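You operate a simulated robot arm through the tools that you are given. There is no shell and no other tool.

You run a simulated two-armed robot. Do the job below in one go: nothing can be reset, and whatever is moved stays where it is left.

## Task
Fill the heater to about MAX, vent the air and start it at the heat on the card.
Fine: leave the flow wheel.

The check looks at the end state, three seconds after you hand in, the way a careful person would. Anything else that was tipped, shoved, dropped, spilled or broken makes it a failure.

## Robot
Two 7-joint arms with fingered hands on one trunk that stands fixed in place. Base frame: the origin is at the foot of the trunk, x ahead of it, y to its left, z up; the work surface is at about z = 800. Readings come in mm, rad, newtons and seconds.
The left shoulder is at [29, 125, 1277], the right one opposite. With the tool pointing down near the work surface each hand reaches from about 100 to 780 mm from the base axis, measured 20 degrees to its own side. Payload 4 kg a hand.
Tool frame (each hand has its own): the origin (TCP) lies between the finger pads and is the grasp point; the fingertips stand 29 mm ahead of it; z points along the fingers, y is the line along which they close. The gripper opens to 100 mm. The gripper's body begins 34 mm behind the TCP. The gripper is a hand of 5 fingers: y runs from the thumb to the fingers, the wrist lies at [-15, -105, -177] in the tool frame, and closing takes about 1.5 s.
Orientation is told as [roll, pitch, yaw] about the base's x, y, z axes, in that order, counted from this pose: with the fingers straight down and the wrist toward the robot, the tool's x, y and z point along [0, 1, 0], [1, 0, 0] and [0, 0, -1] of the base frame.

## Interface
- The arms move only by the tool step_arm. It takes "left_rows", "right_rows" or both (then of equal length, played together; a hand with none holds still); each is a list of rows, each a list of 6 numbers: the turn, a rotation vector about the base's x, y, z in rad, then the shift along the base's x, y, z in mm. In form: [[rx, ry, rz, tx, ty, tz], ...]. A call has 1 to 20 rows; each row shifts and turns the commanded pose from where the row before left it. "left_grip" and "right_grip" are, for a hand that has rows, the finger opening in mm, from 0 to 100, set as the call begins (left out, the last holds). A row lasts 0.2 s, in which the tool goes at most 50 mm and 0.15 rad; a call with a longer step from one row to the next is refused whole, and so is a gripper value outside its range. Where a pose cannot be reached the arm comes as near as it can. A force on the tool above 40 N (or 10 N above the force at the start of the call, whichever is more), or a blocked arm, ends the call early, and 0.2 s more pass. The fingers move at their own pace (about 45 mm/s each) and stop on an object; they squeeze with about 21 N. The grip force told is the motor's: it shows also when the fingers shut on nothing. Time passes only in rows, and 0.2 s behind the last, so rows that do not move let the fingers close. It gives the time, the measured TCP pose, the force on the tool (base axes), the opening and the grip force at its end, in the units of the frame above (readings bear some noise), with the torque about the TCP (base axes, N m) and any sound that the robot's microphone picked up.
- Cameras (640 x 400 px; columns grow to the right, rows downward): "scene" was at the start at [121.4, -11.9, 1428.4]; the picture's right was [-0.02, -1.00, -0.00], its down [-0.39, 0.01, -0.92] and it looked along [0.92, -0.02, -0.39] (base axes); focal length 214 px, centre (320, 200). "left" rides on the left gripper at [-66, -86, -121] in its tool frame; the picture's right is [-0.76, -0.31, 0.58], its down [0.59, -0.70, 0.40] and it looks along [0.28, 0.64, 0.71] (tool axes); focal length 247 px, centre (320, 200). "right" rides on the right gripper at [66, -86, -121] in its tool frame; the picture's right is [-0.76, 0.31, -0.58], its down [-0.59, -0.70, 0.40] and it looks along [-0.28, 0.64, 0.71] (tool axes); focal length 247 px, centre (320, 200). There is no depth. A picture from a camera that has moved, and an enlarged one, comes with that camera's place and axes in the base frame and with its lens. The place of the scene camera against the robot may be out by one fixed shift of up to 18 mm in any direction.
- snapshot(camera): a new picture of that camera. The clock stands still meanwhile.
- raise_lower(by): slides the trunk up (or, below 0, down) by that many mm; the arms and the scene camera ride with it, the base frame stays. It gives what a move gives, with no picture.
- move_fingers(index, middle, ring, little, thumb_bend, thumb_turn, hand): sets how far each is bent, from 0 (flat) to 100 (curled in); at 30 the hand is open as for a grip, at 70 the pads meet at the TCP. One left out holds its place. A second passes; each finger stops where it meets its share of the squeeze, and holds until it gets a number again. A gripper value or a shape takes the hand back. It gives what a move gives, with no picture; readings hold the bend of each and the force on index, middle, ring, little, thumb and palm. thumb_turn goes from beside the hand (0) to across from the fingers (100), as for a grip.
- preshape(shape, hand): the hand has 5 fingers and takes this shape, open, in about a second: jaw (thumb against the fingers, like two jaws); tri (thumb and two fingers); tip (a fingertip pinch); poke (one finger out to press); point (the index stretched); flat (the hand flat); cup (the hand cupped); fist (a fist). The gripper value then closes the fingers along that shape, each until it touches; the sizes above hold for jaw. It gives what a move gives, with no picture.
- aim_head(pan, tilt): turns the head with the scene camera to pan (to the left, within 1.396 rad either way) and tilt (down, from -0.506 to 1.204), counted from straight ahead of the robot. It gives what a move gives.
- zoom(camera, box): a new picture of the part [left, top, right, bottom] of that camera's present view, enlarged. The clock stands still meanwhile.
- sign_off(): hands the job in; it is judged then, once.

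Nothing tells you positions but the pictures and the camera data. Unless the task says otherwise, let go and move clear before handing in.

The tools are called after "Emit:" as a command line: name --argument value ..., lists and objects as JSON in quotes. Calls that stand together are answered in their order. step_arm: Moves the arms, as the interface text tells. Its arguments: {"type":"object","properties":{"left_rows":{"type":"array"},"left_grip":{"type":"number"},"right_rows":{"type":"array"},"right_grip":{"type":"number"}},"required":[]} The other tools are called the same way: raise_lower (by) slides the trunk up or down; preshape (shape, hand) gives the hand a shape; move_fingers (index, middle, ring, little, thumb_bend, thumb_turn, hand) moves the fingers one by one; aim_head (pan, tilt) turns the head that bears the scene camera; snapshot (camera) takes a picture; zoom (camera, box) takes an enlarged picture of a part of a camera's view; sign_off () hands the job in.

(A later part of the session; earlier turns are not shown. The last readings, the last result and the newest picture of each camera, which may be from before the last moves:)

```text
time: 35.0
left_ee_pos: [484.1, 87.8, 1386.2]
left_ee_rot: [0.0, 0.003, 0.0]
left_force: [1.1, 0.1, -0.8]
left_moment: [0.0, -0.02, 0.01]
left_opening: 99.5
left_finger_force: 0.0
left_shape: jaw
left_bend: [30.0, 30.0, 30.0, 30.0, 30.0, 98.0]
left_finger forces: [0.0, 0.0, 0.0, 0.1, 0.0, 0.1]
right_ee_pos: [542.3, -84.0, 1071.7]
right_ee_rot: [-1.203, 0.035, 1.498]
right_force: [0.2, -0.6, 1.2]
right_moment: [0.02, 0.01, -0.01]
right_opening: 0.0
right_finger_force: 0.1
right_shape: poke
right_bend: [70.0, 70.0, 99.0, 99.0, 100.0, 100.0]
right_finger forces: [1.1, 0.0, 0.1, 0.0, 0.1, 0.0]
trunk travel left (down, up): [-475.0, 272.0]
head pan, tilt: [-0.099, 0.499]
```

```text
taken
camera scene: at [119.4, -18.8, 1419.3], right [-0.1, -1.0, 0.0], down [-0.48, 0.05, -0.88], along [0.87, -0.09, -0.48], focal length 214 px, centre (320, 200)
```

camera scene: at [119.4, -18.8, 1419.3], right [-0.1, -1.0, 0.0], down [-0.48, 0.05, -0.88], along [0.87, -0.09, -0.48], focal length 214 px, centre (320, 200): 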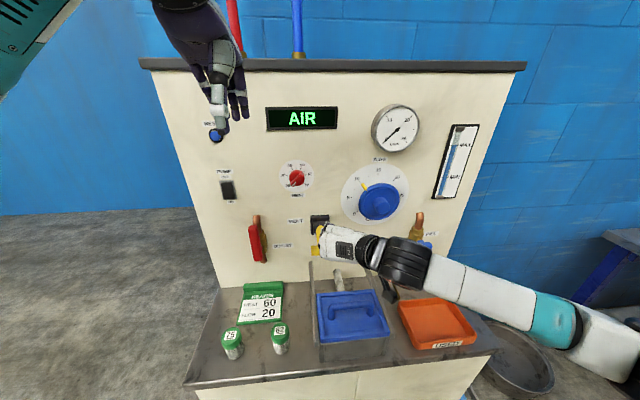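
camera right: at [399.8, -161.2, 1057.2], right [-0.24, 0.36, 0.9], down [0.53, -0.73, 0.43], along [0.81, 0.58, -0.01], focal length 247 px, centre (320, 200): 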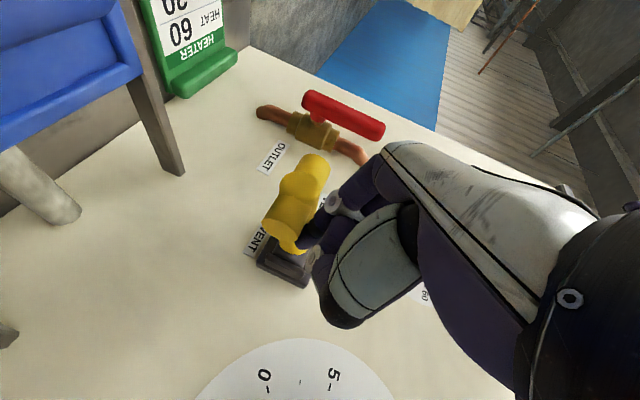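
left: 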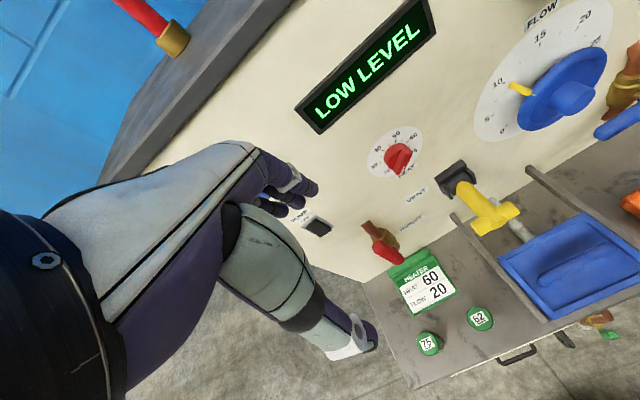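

Light contact on the handle, so I'll continue pressing down along its arc.

Emit:
step_arm --right_rows '[[0, 0, 0, 4, 0, -12], [0, 0, 0, 7, 0, -12], [0, 0, 0, 7.5, 0, -10], [0, 0, 0, 8, 0, -10]]'

Emit:
snapshot --camera "right"

Emit:
snapshot --camera "scene"

```text
time: 36.0
left_ee_pos: [481.5, 88.1, 1387.7]
left_ee_rot: [0.0, 0.0, 0.002]
left_force: [-0.5, 0.1, 0.0]
left_moment: [0.01, 0.01, 0.0]
left_opening: 99.8
left_finger_force: 0.0
left_shape: jaw
left_bend: [30.0, 30.0, 30.0, 30.0, 30.0, 98.0]
left_finger forces: [0.1, 0.1, 0.0, 0.0, 0.1, 0.1]
right_ee_pos: [567.2, -83.8, 1032.0]
right_ee_rot: [-1.211, 0.029, 1.499]
right_force: [-6.8, 3.7, 20.4]
right_moment: [0.12, 0.19, 0.02]
right_opening: 0.1
right_finger_force: 0.1
right_shape: poke
right_bend: [71.0, 70.0, 99.0, 99.0, 100.0, 100.0]
right_finger forces: [18.0, 0.5, 0.1, 0.1, 0.0, 0.0]
trunk travel left (down, up): [-475.0, 272.0]
head pan, tilt: [-0.099, 0.499]
```

```text
taken
camera right: at [424.6, -160.2, 1016.1], right [-0.25, 0.35, 0.9], down [0.53, -0.73, 0.43], along [0.81, 0.59, 0.0], focal length 247 px, centre (320, 200)
```

right: 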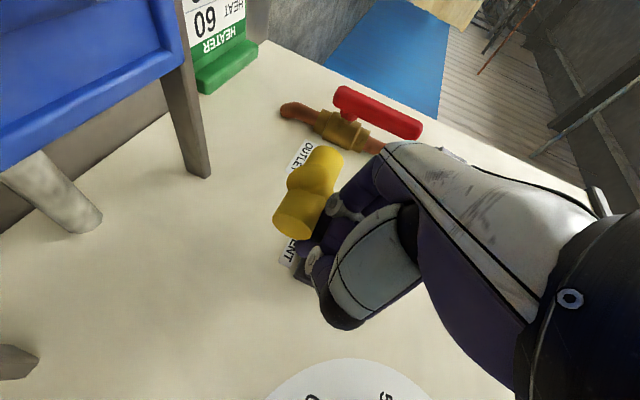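

```text
taken
camera scene: at [116.1, -18.1, 1419.9], right [-0.1, -0.99, 0.0], down [-0.47, 0.05, -0.88], along [0.87, -0.09, -0.48], focal length 214 px, centre (320, 200)
```

scene: 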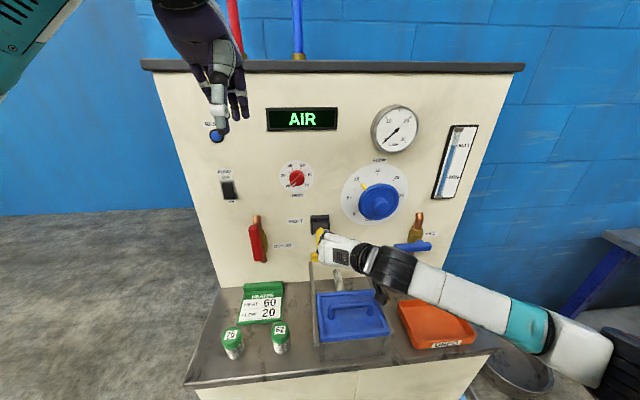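

Emit:
zoom --camera "right" --box '[230, 110, 390, 300]'

Emit:
zoom --camera "scene" --box '[270, 190, 390, 290]'

```text
2.11 times, centred on (310, 205) of right
camera zoom: at [424.6, -160.2, 1016.1], right [-0.25, 0.35, 0.9], down [0.53, -0.73, 0.43], along [0.81, 0.59, 0.0], focal length 520 px, centre (341, 190)
```

zoom: 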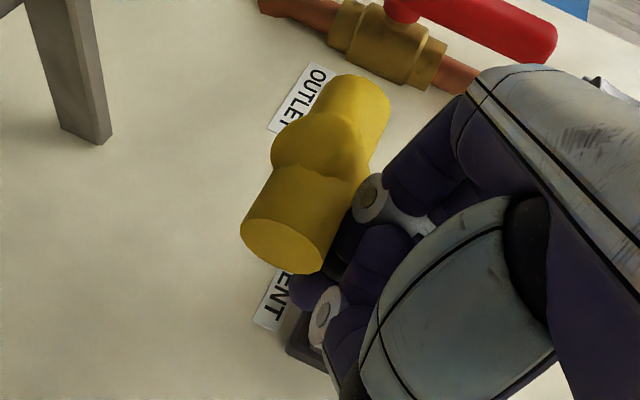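

```text
4.00 times, centred on (330, 240) of scene
camera zoom: at [116.1, -18.1, 1419.9], right [-0.1, -0.99, 0.0], down [-0.47, 0.05, -0.88], along [0.87, -0.09, -0.48], focal length 858 px, centre (280, 40)
```

zoom: 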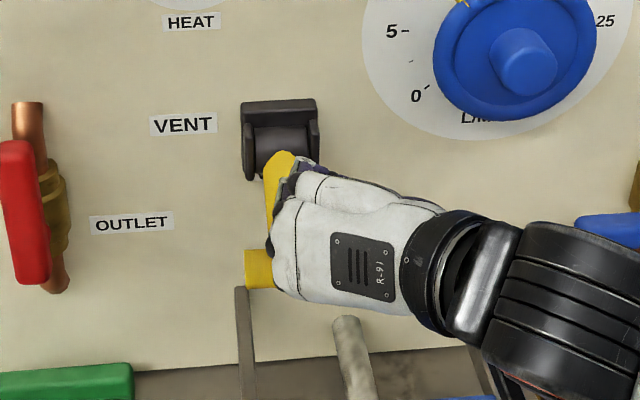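

The handle is down about 27° and seems to be against something at 20 N. I'll hold it there a moment and watch the display and sounds.

Emit:
step_arm --right_rows '[[0, 0, 0, 0, 0, 0], [0, 0, 0, 0, 0, 0], [0, 0, 0, 0, 0, 0], [0, 0, 0, 0, 0, 0], [0, 0, 0, 0, 0, 0]]'

Emit:
snapshot --camera "scene"

```text
time: 37.2
left_ee_pos: [480.8, 88.6, 1386.7]
left_ee_rot: [0.001, 0.001, 0.001]
left_force: [0.4, -0.6, -0.4]
left_moment: [-0.01, 0.0, 0.0]
left_opening: 99.8
left_finger_force: 0.0
left_shape: jaw
left_bend: [30.0, 30.0, 30.0, 30.0, 30.0, 98.0]
left_finger forces: [0.0, 0.0, 0.0, 0.1, 0.0, 0.0]
right_ee_pos: [568.0, -83.6, 1030.6]
right_ee_rot: [-1.212, 0.031, 1.499]
right_force: [-3.1, 5.9, 30.1]
right_moment: [0.2, 0.22, -0.06]
right_opening: 0.0
right_finger_force: 0.1
right_shape: poke
right_bend: [71.0, 70.0, 99.0, 99.0, 100.0, 100.0]
right_finger forces: [26.8, 0.9, 0.0, 0.0, 0.0, 0.0]
trunk travel left (down, up): [-475.0, 272.0]
head pan, tilt: [-0.099, 0.499]
```

```text
taken
camera scene: at [116.1, -17.5, 1419.7], right [-0.1, -1.0, 0.0], down [-0.47, 0.05, -0.88], along [0.87, -0.09, -0.48], focal length 214 px, centre (320, 200)
```

scene: 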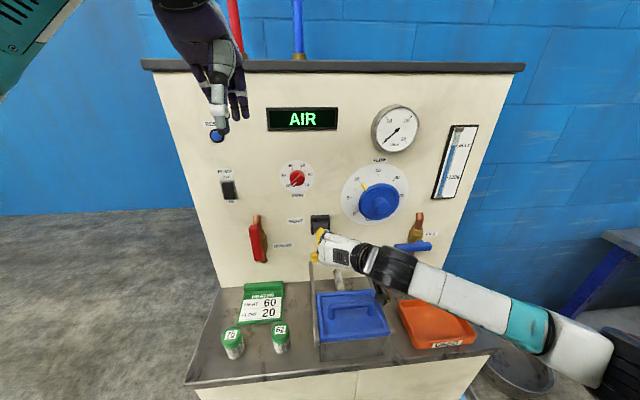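

Emit:
step_arm --right_rows '[[0, 0, 0, 0, 0, 1], [0, 0, 0, 0, 0, 0], [0, 0, 0, 0, 0, 0], [0, 0, 0, 0, 0, 0], [0, 0, 0, 0, 0, 0], [0, 0, 0, 0, 0, 0], [0, 0, 0, 0, 0, 0], [0, 0, 0, 0, 0, 0], [0, 0, 0, 0, 0, 0], [0, 0, 0, 0, 0, 0]]'

Emit:
snapshot --camera "scene"

Emit:
zoom --camera "scene" --box '[410, 110, 500, 210]'

Emit:
zoom --camera "right" --box '[230, 110, 390, 300]'

```text
time: 39.4
left_ee_pos: [481.2, 87.1, 1386.4]
left_ee_rot: [0.0, -0.001, 0.0]
left_force: [0.0, 0.0, 1.1]
left_moment: [0.02, 0.02, 0.01]
left_opening: 100.0
left_finger_force: 0.0
left_shape: jaw
left_bend: [30.0, 30.0, 30.0, 30.0, 30.0, 98.0]
left_finger forces: [0.0, 0.0, 0.0, 0.1, 0.0, 0.1]
right_ee_pos: [567.5, -83.8, 1030.7]
right_ee_rot: [-1.21, 0.031, 1.499]
right_force: [-2.6, 5.6, 28.1]
right_moment: [0.19, 0.18, -0.03]
right_opening: 0.0
right_finger_force: 0.1
right_shape: poke
right_bend: [71.0, 70.0, 99.0, 99.0, 100.0, 100.0]
right_finger forces: [26.1, 0.5, 0.0, 0.0, 0.1, 0.1]
trunk travel left (down, up): [-475.0, 272.0]
head pan, tilt: [-0.099, 0.499]
```

```text
taken
camera scene: at [116.4, -17.5, 1419.6], right [-0.1, -1.0, 0.0], down [-0.47, 0.05, -0.88], along [0.87, -0.09, -0.48], focal length 214 px, centre (320, 200)
```

scene: 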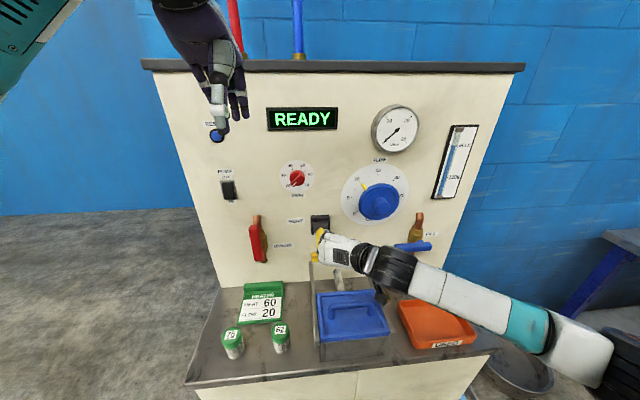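

```text
4.00 times, centred on (455, 160) of scene
camera zoom: at [116.4, -17.5, 1419.6], right [-0.1, -1.0, 0.0], down [-0.47, 0.05, -0.88], along [0.87, -0.09, -0.48], focal length 858 px, centre (-220, 360)
```

zoom: 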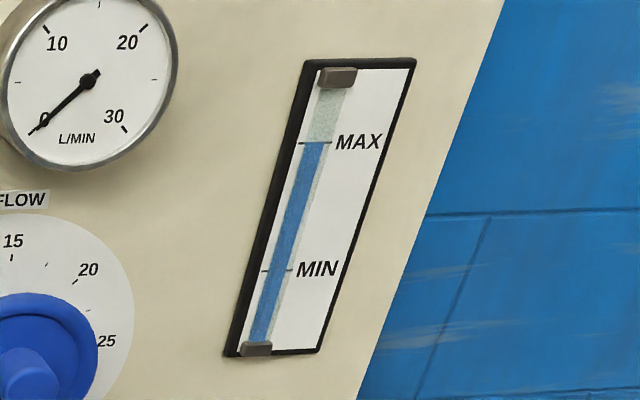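

```text
2.11 times, centred on (310, 205) of right
camera zoom: at [424.5, -160.1, 1016.1], right [-0.25, 0.35, 0.9], down [0.53, -0.73, 0.43], along [0.81, 0.58, -0.01], focal length 520 px, centre (341, 190)
```

zoom: 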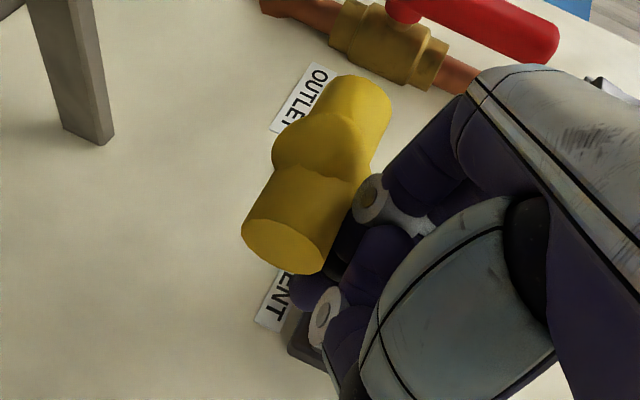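

The display reads READY, and the level is still at MAX. I'll lift the hand and see whether the vent handle comes back up by itself.

Emit:
step_arm --right_rows '[[0, 0, 0, -3, 0, 10], [0, 0, 0, -6, 0, 15], [0, 0, 0, -8, 0, 20], [0, 0, 0, -8, 0, 20], [0, 0, 0, -20, 0, 10]]'

Emit:
zoom --camera "right" --box '[180, 110, 400, 300]'

Emit:
snapshot --camera "scene"

```text
time: 40.6
left_ee_pos: [483.5, 86.2, 1385.0]
left_ee_rot: [0.0, 0.0, 0.001]
left_force: [0.4, -0.3, 0.6]
left_moment: [0.01, -0.02, 0.01]
left_opening: 99.9
left_finger_force: 0.0
left_shape: jaw
left_bend: [30.0, 30.0, 30.0, 30.0, 30.0, 98.0]
left_finger forces: [0.0, 0.1, 0.0, 0.1, 0.1, 0.0]
right_ee_pos: [524.1, -85.3, 1101.5]
right_ee_rot: [-1.199, 0.034, 1.498]
right_force: [-0.2, 0.5, 0.2]
right_moment: [0.01, 0.0, 0.03]
right_opening: 0.0
right_finger_force: 0.0
right_shape: poke
right_bend: [70.0, 70.0, 99.0, 99.0, 100.0, 100.0]
right_finger forces: [0.1, 0.1, 0.0, 0.0, 0.0, 0.1]
trunk travel left (down, up): [-475.0, 272.0]
head pan, tilt: [-0.099, 0.499]
```

```text
2.11 times, centred on (290, 205) of right
camera zoom: at [379.9, -161.7, 1086.9], right [-0.24, 0.36, 0.9], down [0.53, -0.73, 0.43], along [0.81, 0.58, -0.02], focal length 520 px, centre (383, 190)
```

zoom: 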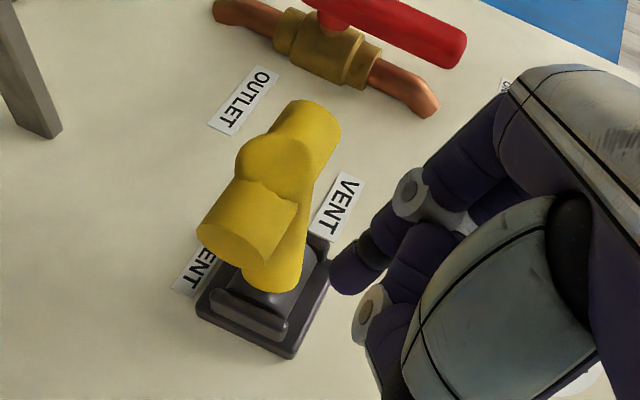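

```text
taken
camera scene: at [118.6, -19.0, 1419.3], right [-0.1, -0.99, 0.0], down [-0.48, 0.05, -0.88], along [0.87, -0.09, -0.48], focal length 214 px, centre (320, 200)
```

scene: 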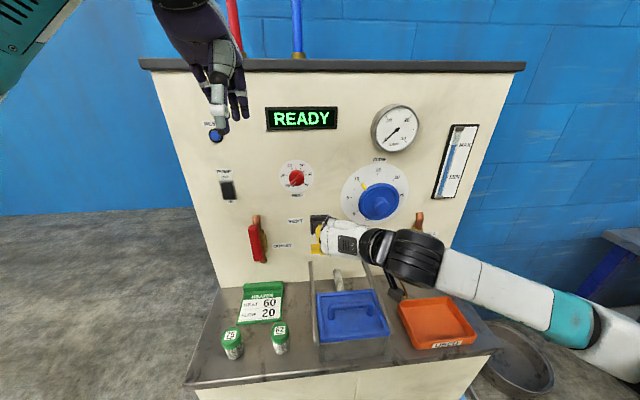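

The vent handle has sprung back to horizontal and the display still says READY. Next is the HEAT knob, so I'll straighten the right hand's pointing, bring it in front of the knob and look closely.

Emit:
step_arm --right_rows '[[0, 0, 0, -25, 0, 5], [0, -0.062, 0.015, -8, 13, 17], [0, -0.062, 0.015, 0, 13, 17], [0, -0.062, 0.015, 0, 13, 17], [0, -0.062, 0.015, 0, 13, 17], [0, -0.062, 0.015, 0, 13, 17], [0, -0.06, 0.015, 0, 15, 17]]'

Emit:
preshape --hand "right" --shape "tri"

Emit:
snapshot --camera "right"

Emit:
snapshot --camera "scene"

```text
time: 42.2
left_ee_pos: [483.2, 87.6, 1385.8]
left_ee_rot: [-0.001, 0.002, -0.001]
left_force: [0.7, 0.9, -0.3]
left_moment: [-0.02, 0.02, 0.01]
left_opening: 99.7
left_finger_force: 0.1
left_shape: jaw
left_bend: [30.0, 30.0, 30.0, 30.0, 30.0, 98.0]
left_finger forces: [0.0, 0.1, 0.1, 0.0, 0.1, 0.0]
right_ee_pos: [488.9, -6.9, 1210.1]
right_ee_rot: [-1.573, 0.022, 1.576]
right_force: [-0.8, 0.3, 0.6]
right_moment: [-0.01, 0.0, 0.0]
right_opening: 0.0
right_finger_force: 0.1
right_shape: poke
right_bend: [70.0, 70.0, 99.0, 99.0, 100.0, 100.0]
right_finger forces: [0.1, 0.0, 0.0, 0.0, 0.0, 0.0]
trunk travel left (down, up): [-475.0, 272.0]
head pan, tilt: [-0.099, 0.499]
```

```text
time: 43.1
left_ee_pos: [483.6, 87.1, 1385.7]
left_ee_rot: [-0.001, 0.001, 0.0]
left_force: [-0.4, 0.3, 1.3]
left_moment: [0.01, -0.03, 0.0]
left_opening: 99.8
left_finger_force: 0.0
left_shape: jaw
left_bend: [30.0, 30.0, 30.0, 30.0, 30.0, 98.0]
left_finger forces: [0.1, 0.0, 0.0, 0.1, 0.0, 0.0]
right_ee_pos: [489.8, -6.7, 1210.3]
right_ee_rot: [-1.571, 0.023, 1.577]
right_force: [-0.7, -0.6, 0.0]
right_moment: [-0.01, 0.01, 0.02]
right_opening: 99.6
right_finger_force: 0.1
right_shape: tri
right_bend: [30.0, 30.0, 99.0, 99.0, 30.0, 98.0]
right_finger forces: [0.0, 0.0, 0.0, 0.0, 0.0, 0.0]
trunk travel left (down, up): [-475.0, 272.0]
head pan, tilt: [-0.099, 0.499]
```

```text
taken
camera right: at [369.4, -95.0, 1146.9], right [-0.58, 0.32, 0.75], down [0.4, -0.69, 0.6], along [0.71, 0.65, 0.27], focal length 247 px, centre (320, 200)
```

right: 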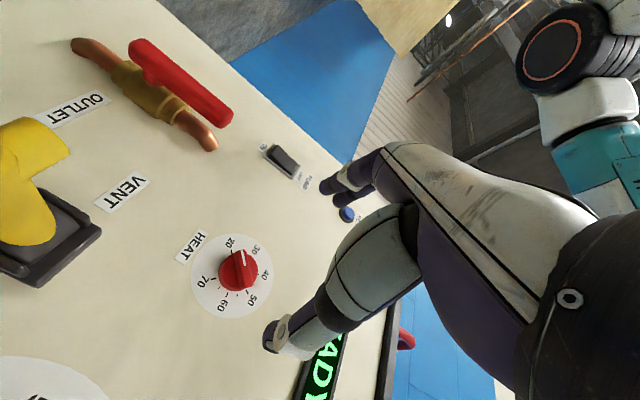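

```text
taken
camera scene: at [119.3, -18.7, 1419.3], right [-0.1, -1.0, 0.0], down [-0.48, 0.05, -0.88], along [0.87, -0.09, -0.48], focal length 214 px, centre (320, 200)
```

scene: 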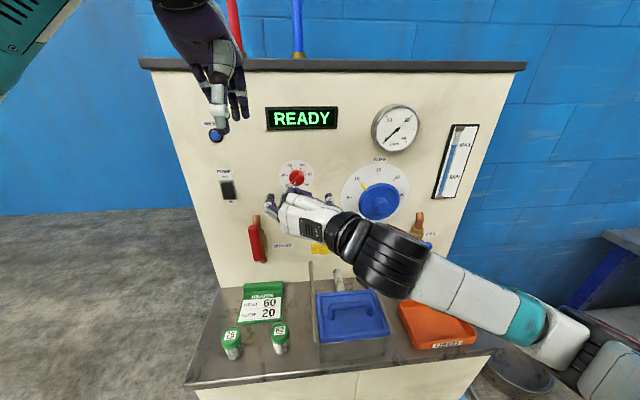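

Emit:
zoom --camera "right" --box '[160, 210, 320, 340]'

Emit:
zoom --camera "scene" --box '[250, 140, 350, 225]'

```text
3.08 times, centred on (240, 275) of right
camera zoom: at [369.4, -95.0, 1146.9], right [-0.58, 0.32, 0.75], down [0.4, -0.69, 0.6], along [0.71, 0.65, 0.27], focal length 760 px, centre (566, -31)
```

zoom: 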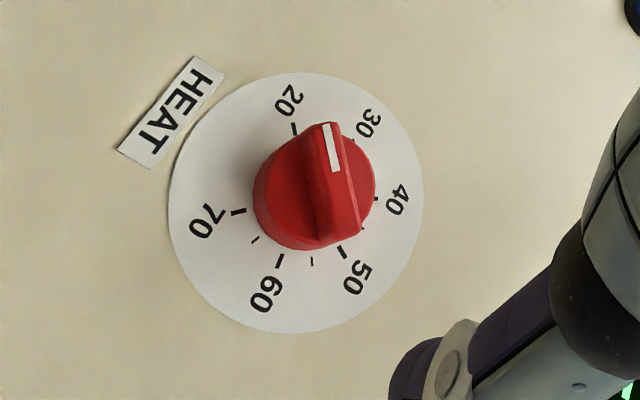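

```text
4.71 times, centred on (300, 182) of scene
camera zoom: at [119.3, -18.7, 1419.3], right [-0.1, -1.0, 0.0], down [-0.48, 0.05, -0.88], along [0.87, -0.09, -0.48], focal length 1009 px, centre (414, 282)
```

zoom: 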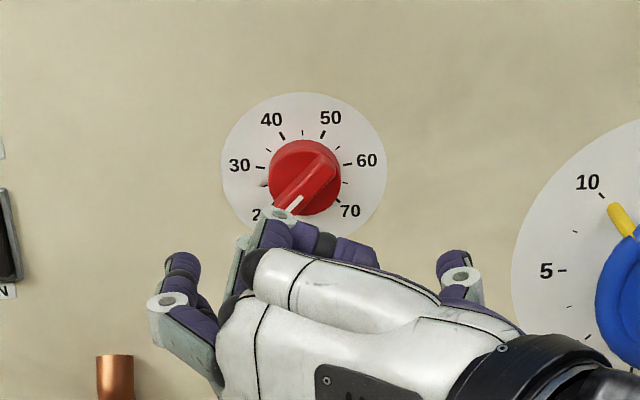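

The knob is a disc with a raised bar pointing at 20. It needs about 216° clockwise to reach 60, so I'll grip the bar and turn in two bites. First I'll check how far this hand can roll the other way.

Emit:
step_arm --right_rows '[[-0.132, 0, 0, 0, 0, 0], [-0.132, 0, 0, 0, 0, 0], [-0.132, 0, 0, 0, 0, 0], [-0.132, 0, 0, 0, 0, 0], [-0.132, 0, 0, 0, 0, 0], [-0.132, 0, 0, 0, 0, 0]]'

Emit:
snapshot --camera "right"

Emit:
snapshot --camera "scene"

```text
time: 44.5
left_ee_pos: [484.3, 86.4, 1385.4]
left_ee_rot: [0.001, 0.001, 0.0]
left_force: [0.3, 0.3, 0.2]
left_moment: [0.02, 0.0, -0.01]
left_opening: 99.7
left_finger_force: 0.1
left_shape: jaw
left_bend: [30.0, 30.0, 30.0, 30.0, 30.0, 98.0]
left_finger forces: [0.1, 0.1, 0.1, 0.0, 0.1, 0.1]
right_ee_pos: [491.6, -4.3, 1208.3]
right_ee_rot: [-1.563, 0.818, 1.584]
right_force: [-0.3, -0.2, 0.6]
right_moment: [-0.01, 0.0, -0.01]
right_opening: 99.9
right_finger_force: 0.0
right_shape: tri
right_bend: [30.0, 30.0, 99.0, 99.0, 30.0, 98.0]
right_finger forces: [0.1, 0.0, 0.0, 0.1, 0.1, 0.0]
trunk travel left (down, up): [-475.0, 272.0]
head pan, tilt: [-0.099, 0.499]
```

```text
taken
camera right: at [370.2, -111.7, 1227.5], right [-0.58, 0.76, 0.3], down [0.4, -0.05, 0.91], along [0.71, 0.65, -0.28], focal length 247 px, centre (320, 200)
```

right: 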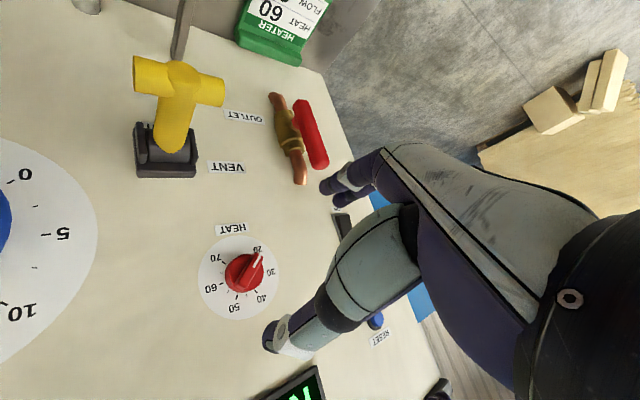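

```text
taken
camera scene: at [119.4, -18.3, 1419.2], right [-0.1, -1.0, 0.0], down [-0.48, 0.05, -0.88], along [0.87, -0.09, -0.48], focal length 214 px, centre (320, 200)
```

scene: 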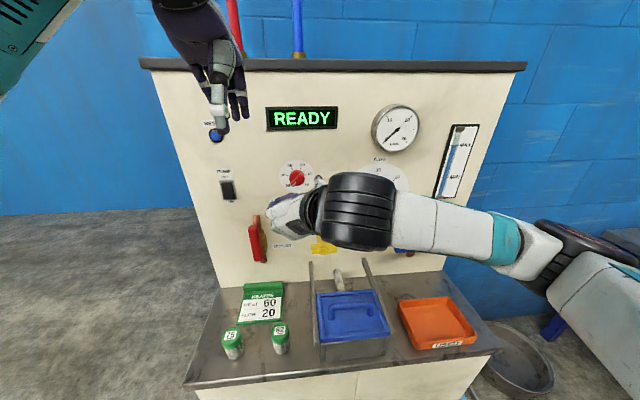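

The hand reaches that roll. Now I'll check the other end of the range at this safe standoff, rolling to about +45°.

Emit:
step_arm --right_rows '[[0.145, 0, 0, 0, 0, 0], [0.145, 0, 0, 0, 0, 0], [0.145, 0, 0, 0, 0, 0], [0.145, 0, 0, 0, 0, 0], [0.145, 0, 0, 0, 0, 0], [0.145, 0, 0, 0, 0, 0], [0.145, 0, 0, 0, 0, 0], [0.145, 0, 0, 0, 0, 0], [0.145, 0, 0, 0, 0, 0], [0.145, 0, 0, 0, 0, 0], [0.145, 0, 0, 0, 0, 0], [0.145, 0, 0, 0, 0, 0], [0.145, 0, 0, 0, 0, 0], [0.145, 0, 0, 0, 0, 0], [0.145, 0, 0, 0, 0, 0], [0.145, 0, 0, 0, 0, 0], [0.145, 0, 0, 0, 0, 0], [0.145, 0, 0, 0, 0, 0], [0.145, 0, 0, 0, 0, 0], [0.145, 0, 0, 0, 0, 0]]'

Emit:
snapshot --camera "right"

Emit:
snapshot --camera "scene"

```text
time: 47.9
left_ee_pos: [482.9, 87.9, 1384.8]
left_ee_rot: [0.0, 0.0, -0.002]
left_force: [0.5, 0.6, -0.2]
left_moment: [0.01, 0.05, -0.01]
left_opening: 99.7
left_finger_force: 0.0
left_shape: jaw
left_bend: [30.0, 30.0, 30.0, 30.0, 30.0, 98.0]
left_finger forces: [0.0, 0.0, 0.0, 0.1, 0.1, 0.0]
right_ee_pos: [490.2, -18.2, 1180.4]
right_ee_rot: [-1.645, -1.258, 1.651]
right_force: [0.7, 0.5, -0.2]
right_moment: [0.01, -0.01, 0.02]
right_opening: 99.9
right_finger_force: 0.1
right_shape: tri
right_bend: [30.0, 30.0, 99.0, 99.0, 30.0, 98.0]
right_finger forces: [0.1, 0.1, 0.0, 0.1, 0.0, 0.1]
trunk travel left (down, up): [-475.0, 272.0]
head pan, tilt: [-0.099, 0.499]
stopped in row 16 (right hand): the arm was blocked; the commanded pose is now the measured one
```

```text
taken
camera right: at [371.1, 16.3, 1076.4], right [-0.58, -0.63, 0.51], down [0.42, -0.77, -0.48], along [0.7, -0.07, 0.71], focal length 247 px, centre (320, 200)
```

right: 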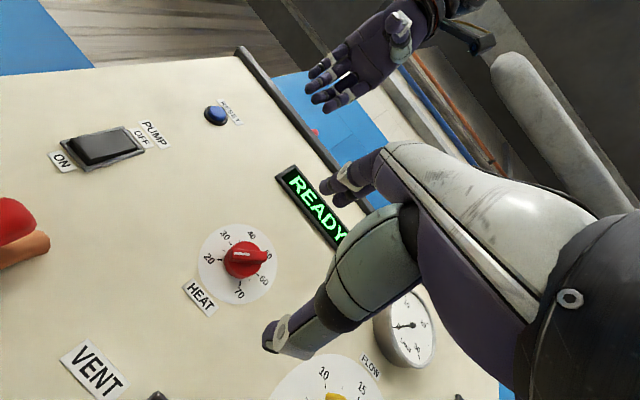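

```text
taken
camera scene: at [119.1, -18.2, 1419.3], right [-0.1, -1.0, 0.0], down [-0.48, 0.05, -0.88], along [0.87, -0.09, -0.48], focal length 214 px, centre (320, 200)
```

scene: 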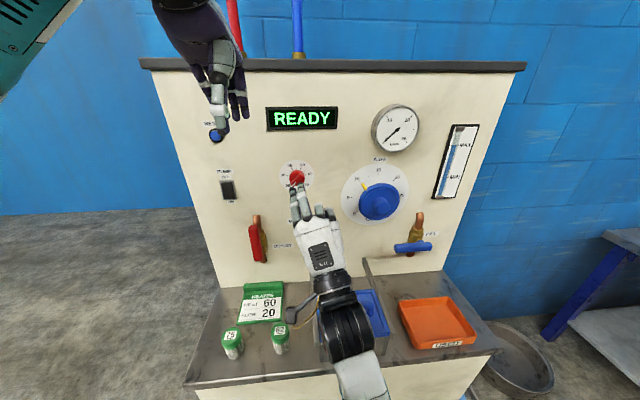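

Here the roll tops out around -17°, so bar grips won't cover the turn. Instead I'll grip the knob's round body with the three-finger grip, twist between about -130° and -20°, and take two bites. I'll roll back and line up on the knob axis, near y=-3, z=1200.

Emit:
step_arm --right_rows '[[-0.143, 0.002, -0.001, 2, 1.1, 1.4], [-0.143, 0.002, -0.001, 2, 1.1, 1.4], [-0.143, 0.002, -0.001, 2, 1.1, 1.4], [-0.143, 0.002, -0.001, 2, 1.1, 1.4], [-0.143, 0.002, -0.001, 2, 1.1, 1.4], [-0.143, 0.002, -0.001, 2, 1.1, 1.4], [-0.143, 0.002, -0.001, 2, 1.1, 1.4], [-0.143, 0.002, -0.001, 2, 1.1, 1.4], [-0.143, 0.002, -0.001, 2, 1.1, 1.4], [-0.143, 0.002, -0.001, 2, 1.1, 1.4], [-0.143, 0.002, 0, 2, 1.1, 1.4], [-0.143, 0, 0, 2, 1.1, 1.4], [-0.143, 0, 0, 2, 1.1, 1.4], [-0.143, 0, 0, 2, 1, 1.4]]'

Emit:
snapshot --camera "right"

Emit:
zoom --camera "scene" --box '[230, 120, 390, 250]'

```text
time: 50.9
left_ee_pos: [484.0, 87.4, 1386.4]
left_ee_rot: [0.001, 0.002, -0.001]
left_force: [-0.1, 0.5, -0.2]
left_moment: [-0.01, 0.0, 0.03]
left_opening: 99.8
left_finger_force: 0.1
left_shape: jaw
left_bend: [30.0, 30.0, 30.0, 30.0, 30.0, 98.0]
left_finger forces: [0.0, 0.0, 0.0, 0.0, 0.0, 0.0]
right_ee_pos: [518.3, -2.1, 1200.9]
right_ee_rot: [-1.548, 0.744, 1.584]
right_force: [0.3, -1.4, 0.0]
right_moment: [-0.01, 0.0, 0.02]
right_opening: 99.8
right_finger_force: 0.0
right_shape: tri
right_bend: [30.0, 30.0, 99.0, 99.0, 30.0, 98.0]
right_finger forces: [0.0, 0.0, 0.0, 0.0, 0.0, 0.0]
trunk travel left (down, up): [-475.0, 272.0]
head pan, tilt: [-0.099, 0.499]
```

```text
taken
camera right: at [397.6, -109.8, 1212.6], right [-0.57, 0.74, 0.36], down [0.41, -0.12, 0.9], along [0.71, 0.66, -0.24], focal length 247 px, centre (320, 200)
```

right: 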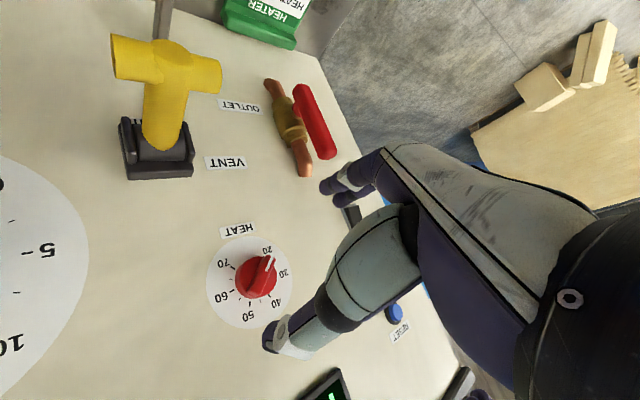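

```text
3.08 times, centred on (310, 185) of scene
camera zoom: at [119.4, -18.2, 1419.2], right [-0.1, -1.0, 0.0], down [-0.48, 0.05, -0.88], along [0.87, -0.09, -0.48], focal length 660 px, centre (351, 246)
```

zoom: 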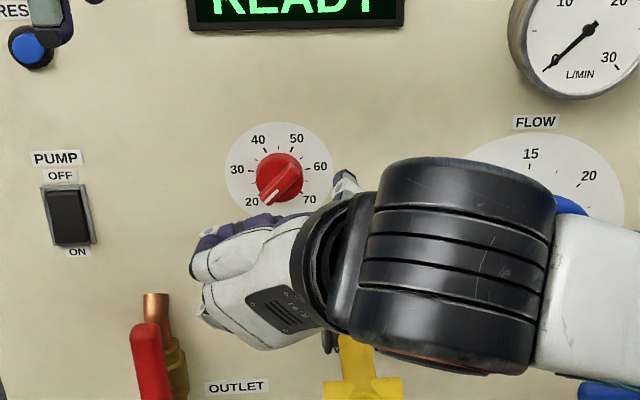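

Aligned within about 3 mm of the knob axis. I'll advance with the fingers open around the knob.

Emit:
step_arm --right_rows '[[0, -0.008, 0, 25, 0, 0], [0, -0.008, 0, 25, -1, 0.5], [0, 0, 0, 20, 0, 0], [0, 0, 0, 12, 0, 0], [0, 0, 0, 10, 0, 0]]'

Emit:
snapshot --camera "right"

Emit:
zoom --camera "scene" --box '[230, 120, 390, 250]'

```text
time: 52.1
left_ee_pos: [485.5, 86.7, 1384.4]
left_ee_rot: [0.0, 0.003, -0.001]
left_force: [-0.2, 0.3, -0.4]
left_moment: [-0.02, 0.0, 0.0]
left_opening: 99.9
left_finger_force: 0.1
left_shape: jaw
left_bend: [30.0, 30.0, 30.0, 30.0, 30.0, 98.0]
left_finger forces: [0.0, 0.0, 0.1, 0.0, 0.0, 0.0]
right_ee_pos: [609.7, -4.5, 1197.6]
right_ee_rot: [-1.568, 0.74, 1.568]
right_force: [0.6, -0.2, -0.4]
right_moment: [0.0, 0.02, 0.0]
right_opening: 99.6
right_finger_force: 0.1
right_shape: tri
right_bend: [30.0, 30.0, 99.0, 99.0, 30.0, 98.0]
right_finger forces: [0.0, 0.0, 0.0, 0.0, 0.0, 0.0]
trunk travel left (down, up): [-475.0, 272.0]
head pan, tilt: [-0.099, 0.499]
```

```text
taken
camera right: at [489.4, -112.1, 1209.3], right [-0.57, 0.74, 0.35], down [0.4, -0.12, 0.91], along [0.71, 0.66, -0.22], focal length 247 px, centre (320, 200)
```

right: 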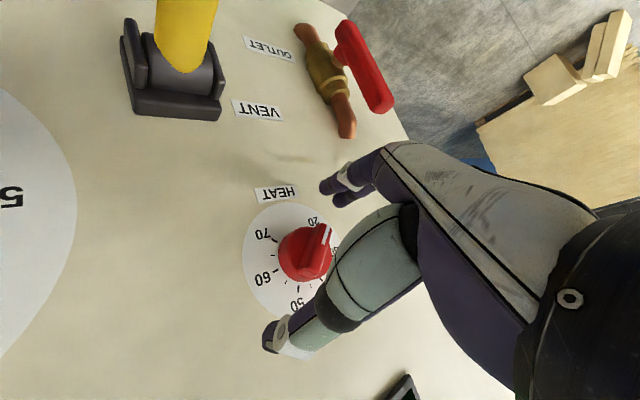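

```text
3.08 times, centred on (310, 185) of scene
camera zoom: at [119.6, -18.5, 1419.2], right [-0.1, -1.0, 0.0], down [-0.48, 0.05, -0.88], along [0.87, -0.09, -0.48], focal length 660 px, centre (351, 246)
```

zoom: 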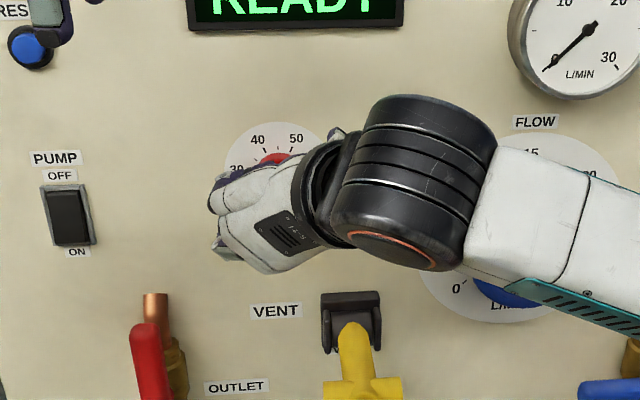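

Emit:
step_arm --right_rows '[[0, 0, 0, 6, -1, 2.5], [0, 0, 0, 5, 0, 0], [0, 0, 0, 0, 0, 0]]'

Emit:
zoom --camera "right" --box '[220, 130, 440, 360]'

```text
time: 52.9
left_ee_pos: [482.3, 88.3, 1385.5]
left_ee_rot: [0.0, 0.002, 0.001]
left_force: [-0.8, -0.6, -0.8]
left_moment: [0.01, -0.01, 0.01]
left_opening: 99.7
left_finger_force: 0.1
left_shape: jaw
left_bend: [30.0, 30.0, 30.0, 30.0, 30.0, 98.0]
left_finger forces: [0.0, 0.1, 0.1, 0.0, 0.1, 0.0]
right_ee_pos: [622.2, -6.1, 1202.1]
right_ee_rot: [-1.571, 0.74, 1.569]
right_force: [0.8, -0.2, -1.1]
right_moment: [0.0, 0.0, 0.0]
right_opening: 99.8
right_finger_force: 0.1
right_shape: tri
right_bend: [30.0, 30.0, 99.0, 99.0, 30.0, 98.0]
right_finger forces: [0.0, 0.1, 0.1, 0.0, 0.0, 0.0]
trunk travel left (down, up): [-475.0, 272.0]
head pan, tilt: [-0.099, 0.499]
```

```text
1.74 times, centred on (330, 245) of right
camera zoom: at [499.5, -112.8, 1212.7], right [-0.57, 0.74, 0.35], down [0.4, -0.12, 0.91], along [0.71, 0.66, -0.22], focal length 430 px, centre (303, 122)
```

zoom: 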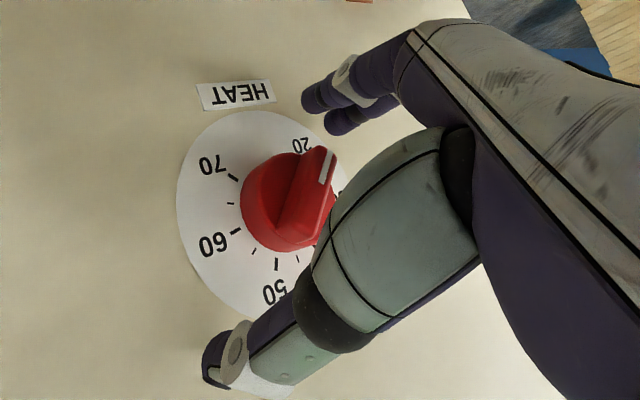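

The knob sits between the fingers and thumb. I'll close the grip on it.

Emit:
step_arm --right_rows '[[0, 0, 0, 0, 0, 0], [0, 0, 0, 0, 0, 0], [0, 0, 0, 0, 0, 0], [0, 0, 0, 0, 0, 0], [0, 0, 0, 0, 0, 0], [0, 0, 0, 0, 0, 0], [0, 0, 0, 0, 0, 0], [0, 0, 0, 0, 0, 0]]' --right_grip 0

Emit:
zoom --camera "right" --box '[220, 130, 440, 360]'

Emit:
zoom --camera "scene" --box '[230, 120, 390, 250]'

```text
time: 54.7
left_ee_pos: [484.9, 87.1, 1385.9]
left_ee_rot: [0.0, 0.003, 0.0]
left_force: [-0.7, -0.6, -0.1]
left_moment: [0.03, 0.01, 0.01]
left_opening: 99.7
left_finger_force: 0.0
left_shape: jaw
left_bend: [30.0, 30.0, 30.0, 30.0, 30.0, 98.0]
left_finger forces: [0.1, 0.0, 0.0, 0.0, 0.0, 0.1]
right_ee_pos: [622.0, -5.3, 1202.9]
right_ee_rot: [-1.571, 0.739, 1.568]
right_force: [3.2, -0.9, -0.3]
right_moment: [-0.01, 0.04, 0.04]
right_opening: 32.8
right_finger_force: 20.8
right_shape: tri
right_bend: [43.0, 45.0, 100.0, 100.0, 49.0, 100.0]
right_finger forces: [8.7, 9.6, 0.0, 0.1, 19.3, 0.0]
trunk travel left (down, up): [-475.0, 272.0]
head pan, tilt: [-0.099, 0.499]
```

```text
1.74 times, centred on (330, 245) of right
camera zoom: at [500.0, -112.9, 1212.5], right [-0.57, 0.74, 0.35], down [0.4, -0.12, 0.91], along [0.72, 0.66, -0.22], focal length 430 px, centre (303, 122)
```

zoom: 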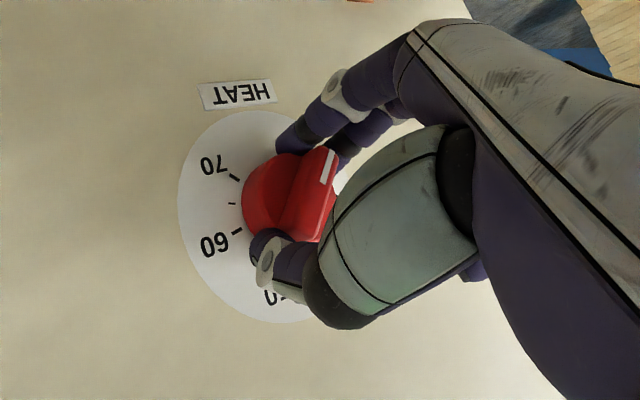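

```text
3.08 times, centred on (310, 185) of scene
camera zoom: at [119.9, -18.6, 1419.2], right [-0.1, -1.0, 0.0], down [-0.48, 0.05, -0.88], along [0.87, -0.09, -0.48], focal length 660 px, centre (351, 246)
```

zoom: 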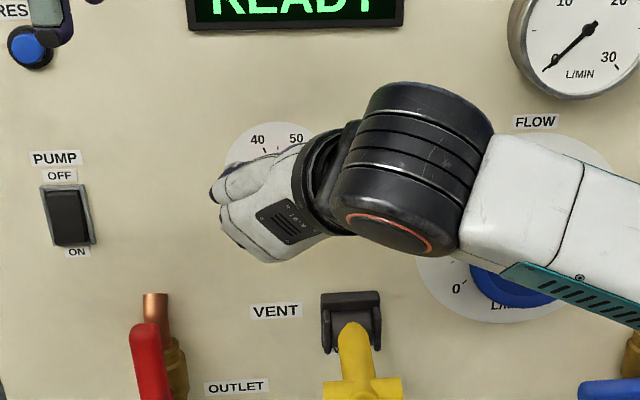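

Good grip with balanced finger forces. I'll start turning clockwise and check that the knob follows.

Emit:
step_arm --right_rows '[[0.12, 0, 0, 0, 0, 0], [0.12, 0, 0, 0, 0, 0], [0.12, 0, 0, 0, 0, 0], [0.12, 0, 0, 0, 0, 0]]'

Emit:
zoom --camera "right" --box '[220, 130, 440, 360]'

```text
time: 55.7
left_ee_pos: [484.8, 86.9, 1385.3]
left_ee_rot: [-0.001, 0.004, -0.002]
left_force: [-0.7, -0.5, 0.0]
left_moment: [-0.02, -0.01, 0.02]
left_opening: 99.7
left_finger_force: 0.2
left_shape: jaw
left_bend: [30.0, 30.0, 30.0, 30.0, 30.0, 98.0]
left_finger forces: [0.0, 0.1, 0.0, 0.0, 0.1, 0.0]
right_ee_pos: [622.5, -4.8, 1201.3]
right_ee_rot: [-1.567, 0.258, 1.57]
right_force: [-0.2, -1.2, -7.7]
right_moment: [-0.03, 0.13, 0.06]
right_opening: 32.6
right_finger_force: 20.4
right_shape: tri
right_bend: [43.0, 45.0, 100.0, 100.0, 50.0, 100.0]
right_finger forces: [12.3, 8.1, 0.0, 0.0, 19.3, 0.0]
trunk travel left (down, up): [-475.0, 272.0]
head pan, tilt: [-0.099, 0.499]
```

```text
1.74 times, centred on (330, 245) of right
camera zoom: at [500.1, -105.1, 1160.9], right [-0.57, 0.49, 0.66], down [0.4, -0.53, 0.75], along [0.72, 0.69, 0.11], focal length 430 px, centre (303, 122)
```

zoom: 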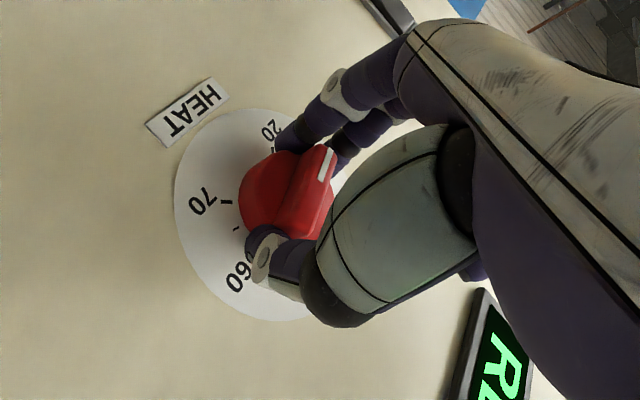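

The knob follows the hand. I'll continue turning.

Emit:
step_arm --right_rows '[[0.13, 0, 0, 0, 0, 0], [0.13, 0, 0, 0, 0, 0], [0.13, 0, 0, 0, 0, 0], [0.13, 0, 0, 0, 0, 0], [0.13, 0, 0, 0, 0, 0]]'

Emit:
step_arm --right_rows '[[0.13, 0, 0, 0, 0, 0], [0.13, 0, 0, 0, 0, 0], [0.13, 0, 0, 0, 0, 0], [0.13, 0, 0, 0, 0, 0]]'

Emit:
zoom --camera "right" --box '[220, 130, 440, 360]'

Emit:
snapshot --camera "scene"

```text
time: 56.9
left_ee_pos: [484.0, 86.9, 1384.8]
left_ee_rot: [0.001, 0.002, 0.001]
left_force: [1.1, -0.8, -0.8]
left_moment: [-0.03, -0.02, 0.01]
left_opening: 100.0
left_finger_force: 0.1
left_shape: jaw
left_bend: [30.0, 30.0, 30.0, 30.0, 30.0, 98.0]
left_finger forces: [0.1, 0.0, 0.1, 0.1, 0.1, 0.1]
right_ee_pos: [622.8, -5.0, 1200.6]
right_ee_rot: [-1.562, -0.391, 1.565]
right_force: [-3.6, 1.6, -15.5]
right_moment: [-0.11, 0.37, 0.06]
right_opening: 32.0
right_finger_force: 20.5
right_shape: tri
right_bend: [43.0, 47.0, 100.0, 100.0, 50.0, 97.0]
right_finger forces: [11.8, 6.2, 0.0, 0.1, 22.2, 0.1]
trunk travel left (down, up): [-475.0, 272.0]
head pan, tilt: [-0.099, 0.499]
```

```text
time: 57.9
left_ee_pos: [485.1, 87.0, 1386.1]
left_ee_rot: [0.0, 0.003, -0.001]
left_force: [0.4, -0.4, -0.2]
left_moment: [0.02, 0.03, -0.02]
left_opening: 99.8
left_finger_force: 0.1
left_shape: jaw
left_bend: [30.0, 30.0, 30.0, 30.0, 30.0, 98.0]
left_finger forces: [0.1, 0.0, 0.1, 0.0, 0.0, 0.1]
right_ee_pos: [621.4, -3.9, 1201.3]
right_ee_rot: [-1.559, -0.912, 1.561]
right_force: [-4.4, 3.3, -19.1]
right_moment: [-0.08, 0.53, 0.05]
right_opening: 31.8
right_finger_force: 21.0
right_shape: tri
right_bend: [76.0, 50.0, 100.0, 100.0, 49.0, 96.0]
right_finger forces: [9.8, 5.5, 0.0, 0.0, 26.7, 0.0]
trunk travel left (down, up): [-475.0, 272.0]
head pan, tilt: [-0.099, 0.499]
```

```text
1.74 times, centred on (330, 245) of right
camera zoom: at [500.5, -4.9, 1094.8], right [-0.57, -0.41, 0.71], down [0.4, -0.9, -0.2], along [0.72, 0.17, 0.68], focal length 430 px, centre (303, 122)
```

zoom: 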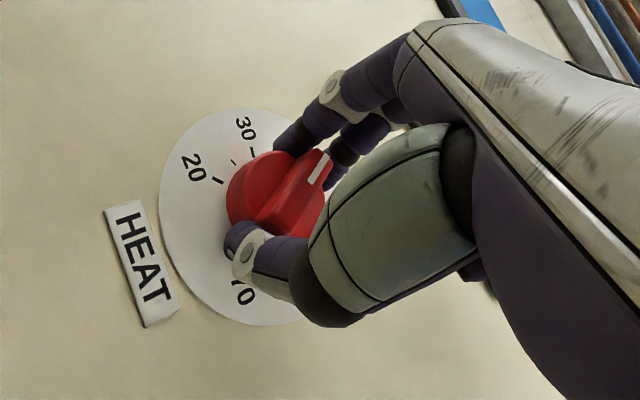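

```text
taken
camera scene: at [120.4, -17.7, 1419.1], right [-0.1, -1.0, 0.0], down [-0.48, 0.05, -0.88], along [0.87, -0.09, -0.48], focal length 214 px, centre (320, 200)
```

scene: 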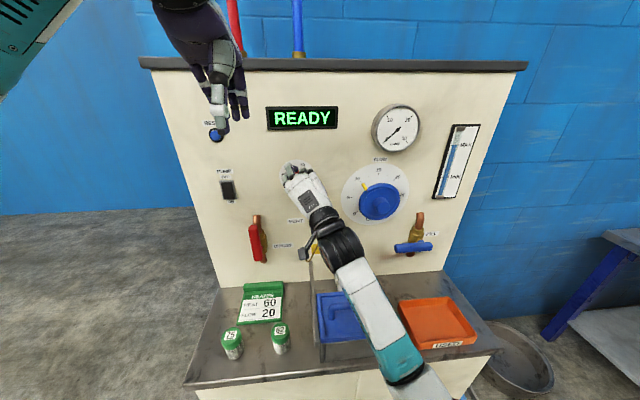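

The knob has turned about 95°, and the index finger has started to slip, so I'll release here, roll the open hand back around the knob and regrip.

Emit:
step_arm --right_rows '[[0, 0, 0, 0, 0, 0], [0, 0, 0, 0, 0, 0], [0, 0, 0, 0, 0, 0], [0, 0, 0, 0, 0, 0], [0, 0, 0, 0, 0, 0], [0, 0, 0, 0, 0, 0], [0, 0, 0, -10, 0, 0]]' --right_grip 100

Emit:
zoom --camera "right" --box '[200, 130, 440, 360]'

Emit:
zoom --camera "scene" --box '[250, 120, 350, 220]'

```text
time: 59.5
left_ee_pos: [483.1, 86.9, 1386.5]
left_ee_rot: [0.0, 0.0, -0.002]
left_force: [-0.3, 0.1, -0.4]
left_moment: [0.01, -0.01, -0.04]
left_opening: 100.0
left_finger_force: 0.1
left_shape: jaw
left_bend: [30.0, 30.0, 30.0, 30.0, 30.0, 98.0]
left_finger forces: [0.1, 0.0, 0.0, 0.0, 0.0, 0.0]
right_ee_pos: [610.5, -6.5, 1202.8]
right_ee_rot: [-1.564, -0.91, 1.565]
right_force: [0.7, 1.3, 0.2]
right_moment: [0.01, 0.03, 0.0]
right_opening: 100.0
right_finger_force: 0.1
right_shape: tri
right_bend: [30.0, 30.0, 99.0, 99.0, 30.0, 98.0]
right_finger forces: [0.0, 0.1, 0.0, 0.1, 0.0, 0.0]
trunk travel left (down, up): [-475.0, 272.0]
head pan, tilt: [-0.099, 0.499]
```

```text
1.74 times, centred on (320, 245) of right
camera zoom: at [489.3, -6.4, 1095.9], right [-0.57, -0.41, 0.71], down [0.4, -0.9, -0.2], along [0.72, 0.17, 0.68], focal length 430 px, centre (320, 122)
```

zoom: 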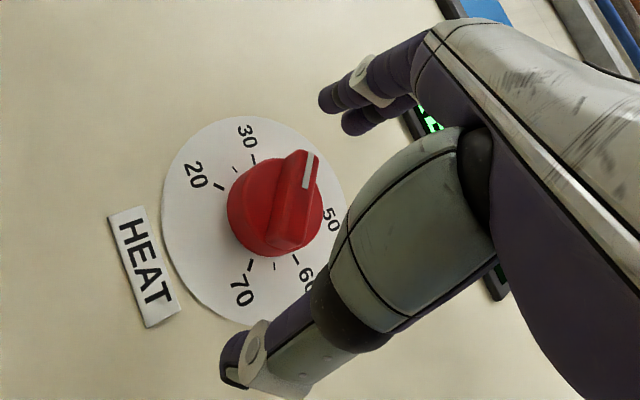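

```text
4.00 times, centred on (300, 170) of scene
camera zoom: at [118.8, -18.7, 1419.3], right [-0.1, -1.0, 0.0], down [-0.48, 0.05, -0.88], along [0.87, -0.09, -0.48], focal length 858 px, centre (400, 320)
```

zoom: 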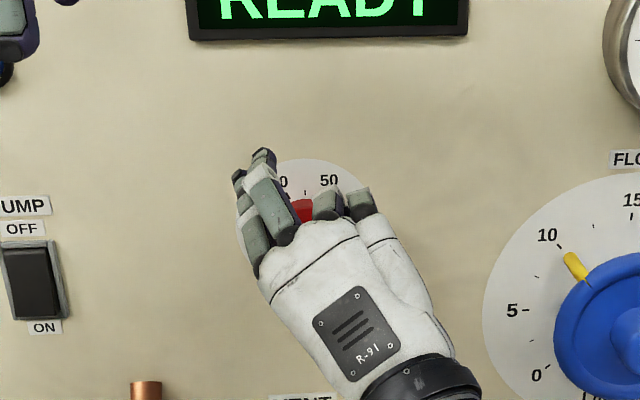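

The pointer now sits near 38–40. I'll roll the open hand back.

Emit:
step_arm --right_rows '[[-0.14, 0, 0, 0, 0, 0], [-0.14, 0, 0, 0, 0, 0], [-0.14, 0, 0, 0, 0, 0], [-0.14, 0, 0, 0, 0, 0], [-0.14, 0, 0, 0, 0, 0], [-0.14, 0, 0, 0, 0, 0], [-0.14, 0, 0, 0, 0, 0], [-0.14, 0, 0, 0, 0, 0], [-0.14, 0, 0, 0, 0, 0], [-0.14, 0, 0, 0, 0, 0], [-0.14, 0, 0, 0, 0, 0], [-0.14, 0, 0, 0, 0, 0], [-0.14, 0, 0, 0, 0, 0], [-0.12, 0, 0, 0, 0, 0]]'

Emit:
zoom --camera "right" --box '[200, 130, 440, 360]'

Emit:
snapshot --camera "scene"

```text
time: 62.5
left_ee_pos: [484.3, 88.0, 1384.7]
left_ee_rot: [0.0, 0.002, 0.0]
left_force: [0.5, -0.4, -0.1]
left_moment: [0.01, -0.01, -0.02]
left_opening: 99.6
left_finger_force: 0.0
left_shape: jaw
left_bend: [30.0, 30.0, 30.0, 30.0, 30.0, 98.0]
left_finger forces: [0.0, 0.0, 0.0, 0.1, 0.0, 0.0]
right_ee_pos: [611.6, -4.6, 1201.9]
right_ee_rot: [-1.572, 1.032, 1.567]
right_force: [0.4, 0.0, -0.4]
right_moment: [-0.01, 0.01, -0.01]
right_opening: 99.9
right_finger_force: 0.2
right_shape: tri
right_bend: [30.0, 30.0, 99.0, 99.0, 30.0, 98.0]
right_finger forces: [0.1, 0.0, 0.1, 0.0, 0.1, 0.0]
trunk travel left (down, up): [-475.0, 272.0]
head pan, tilt: [-0.099, 0.499]
```

```text
1.74 times, centred on (320, 245) of right
camera zoom: at [489.5, -105.4, 1243.0], right [-0.57, 0.81, 0.12], down [0.4, 0.14, 0.91], along [0.71, 0.57, -0.41], focal length 430 px, centre (320, 122)
```

zoom: 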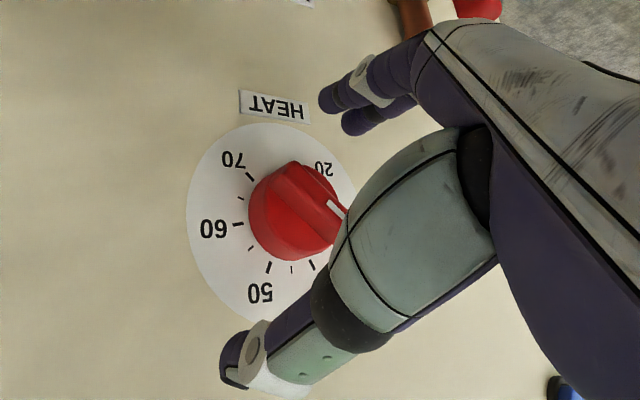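

```text
taken
camera scene: at [119.4, -18.3, 1419.2], right [-0.1, -0.99, 0.0], down [-0.48, 0.05, -0.88], along [0.87, -0.09, -0.48], focal length 214 px, centre (320, 200)
```

scene: 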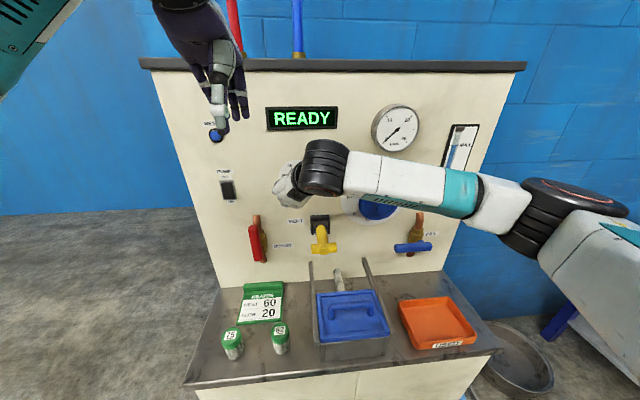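

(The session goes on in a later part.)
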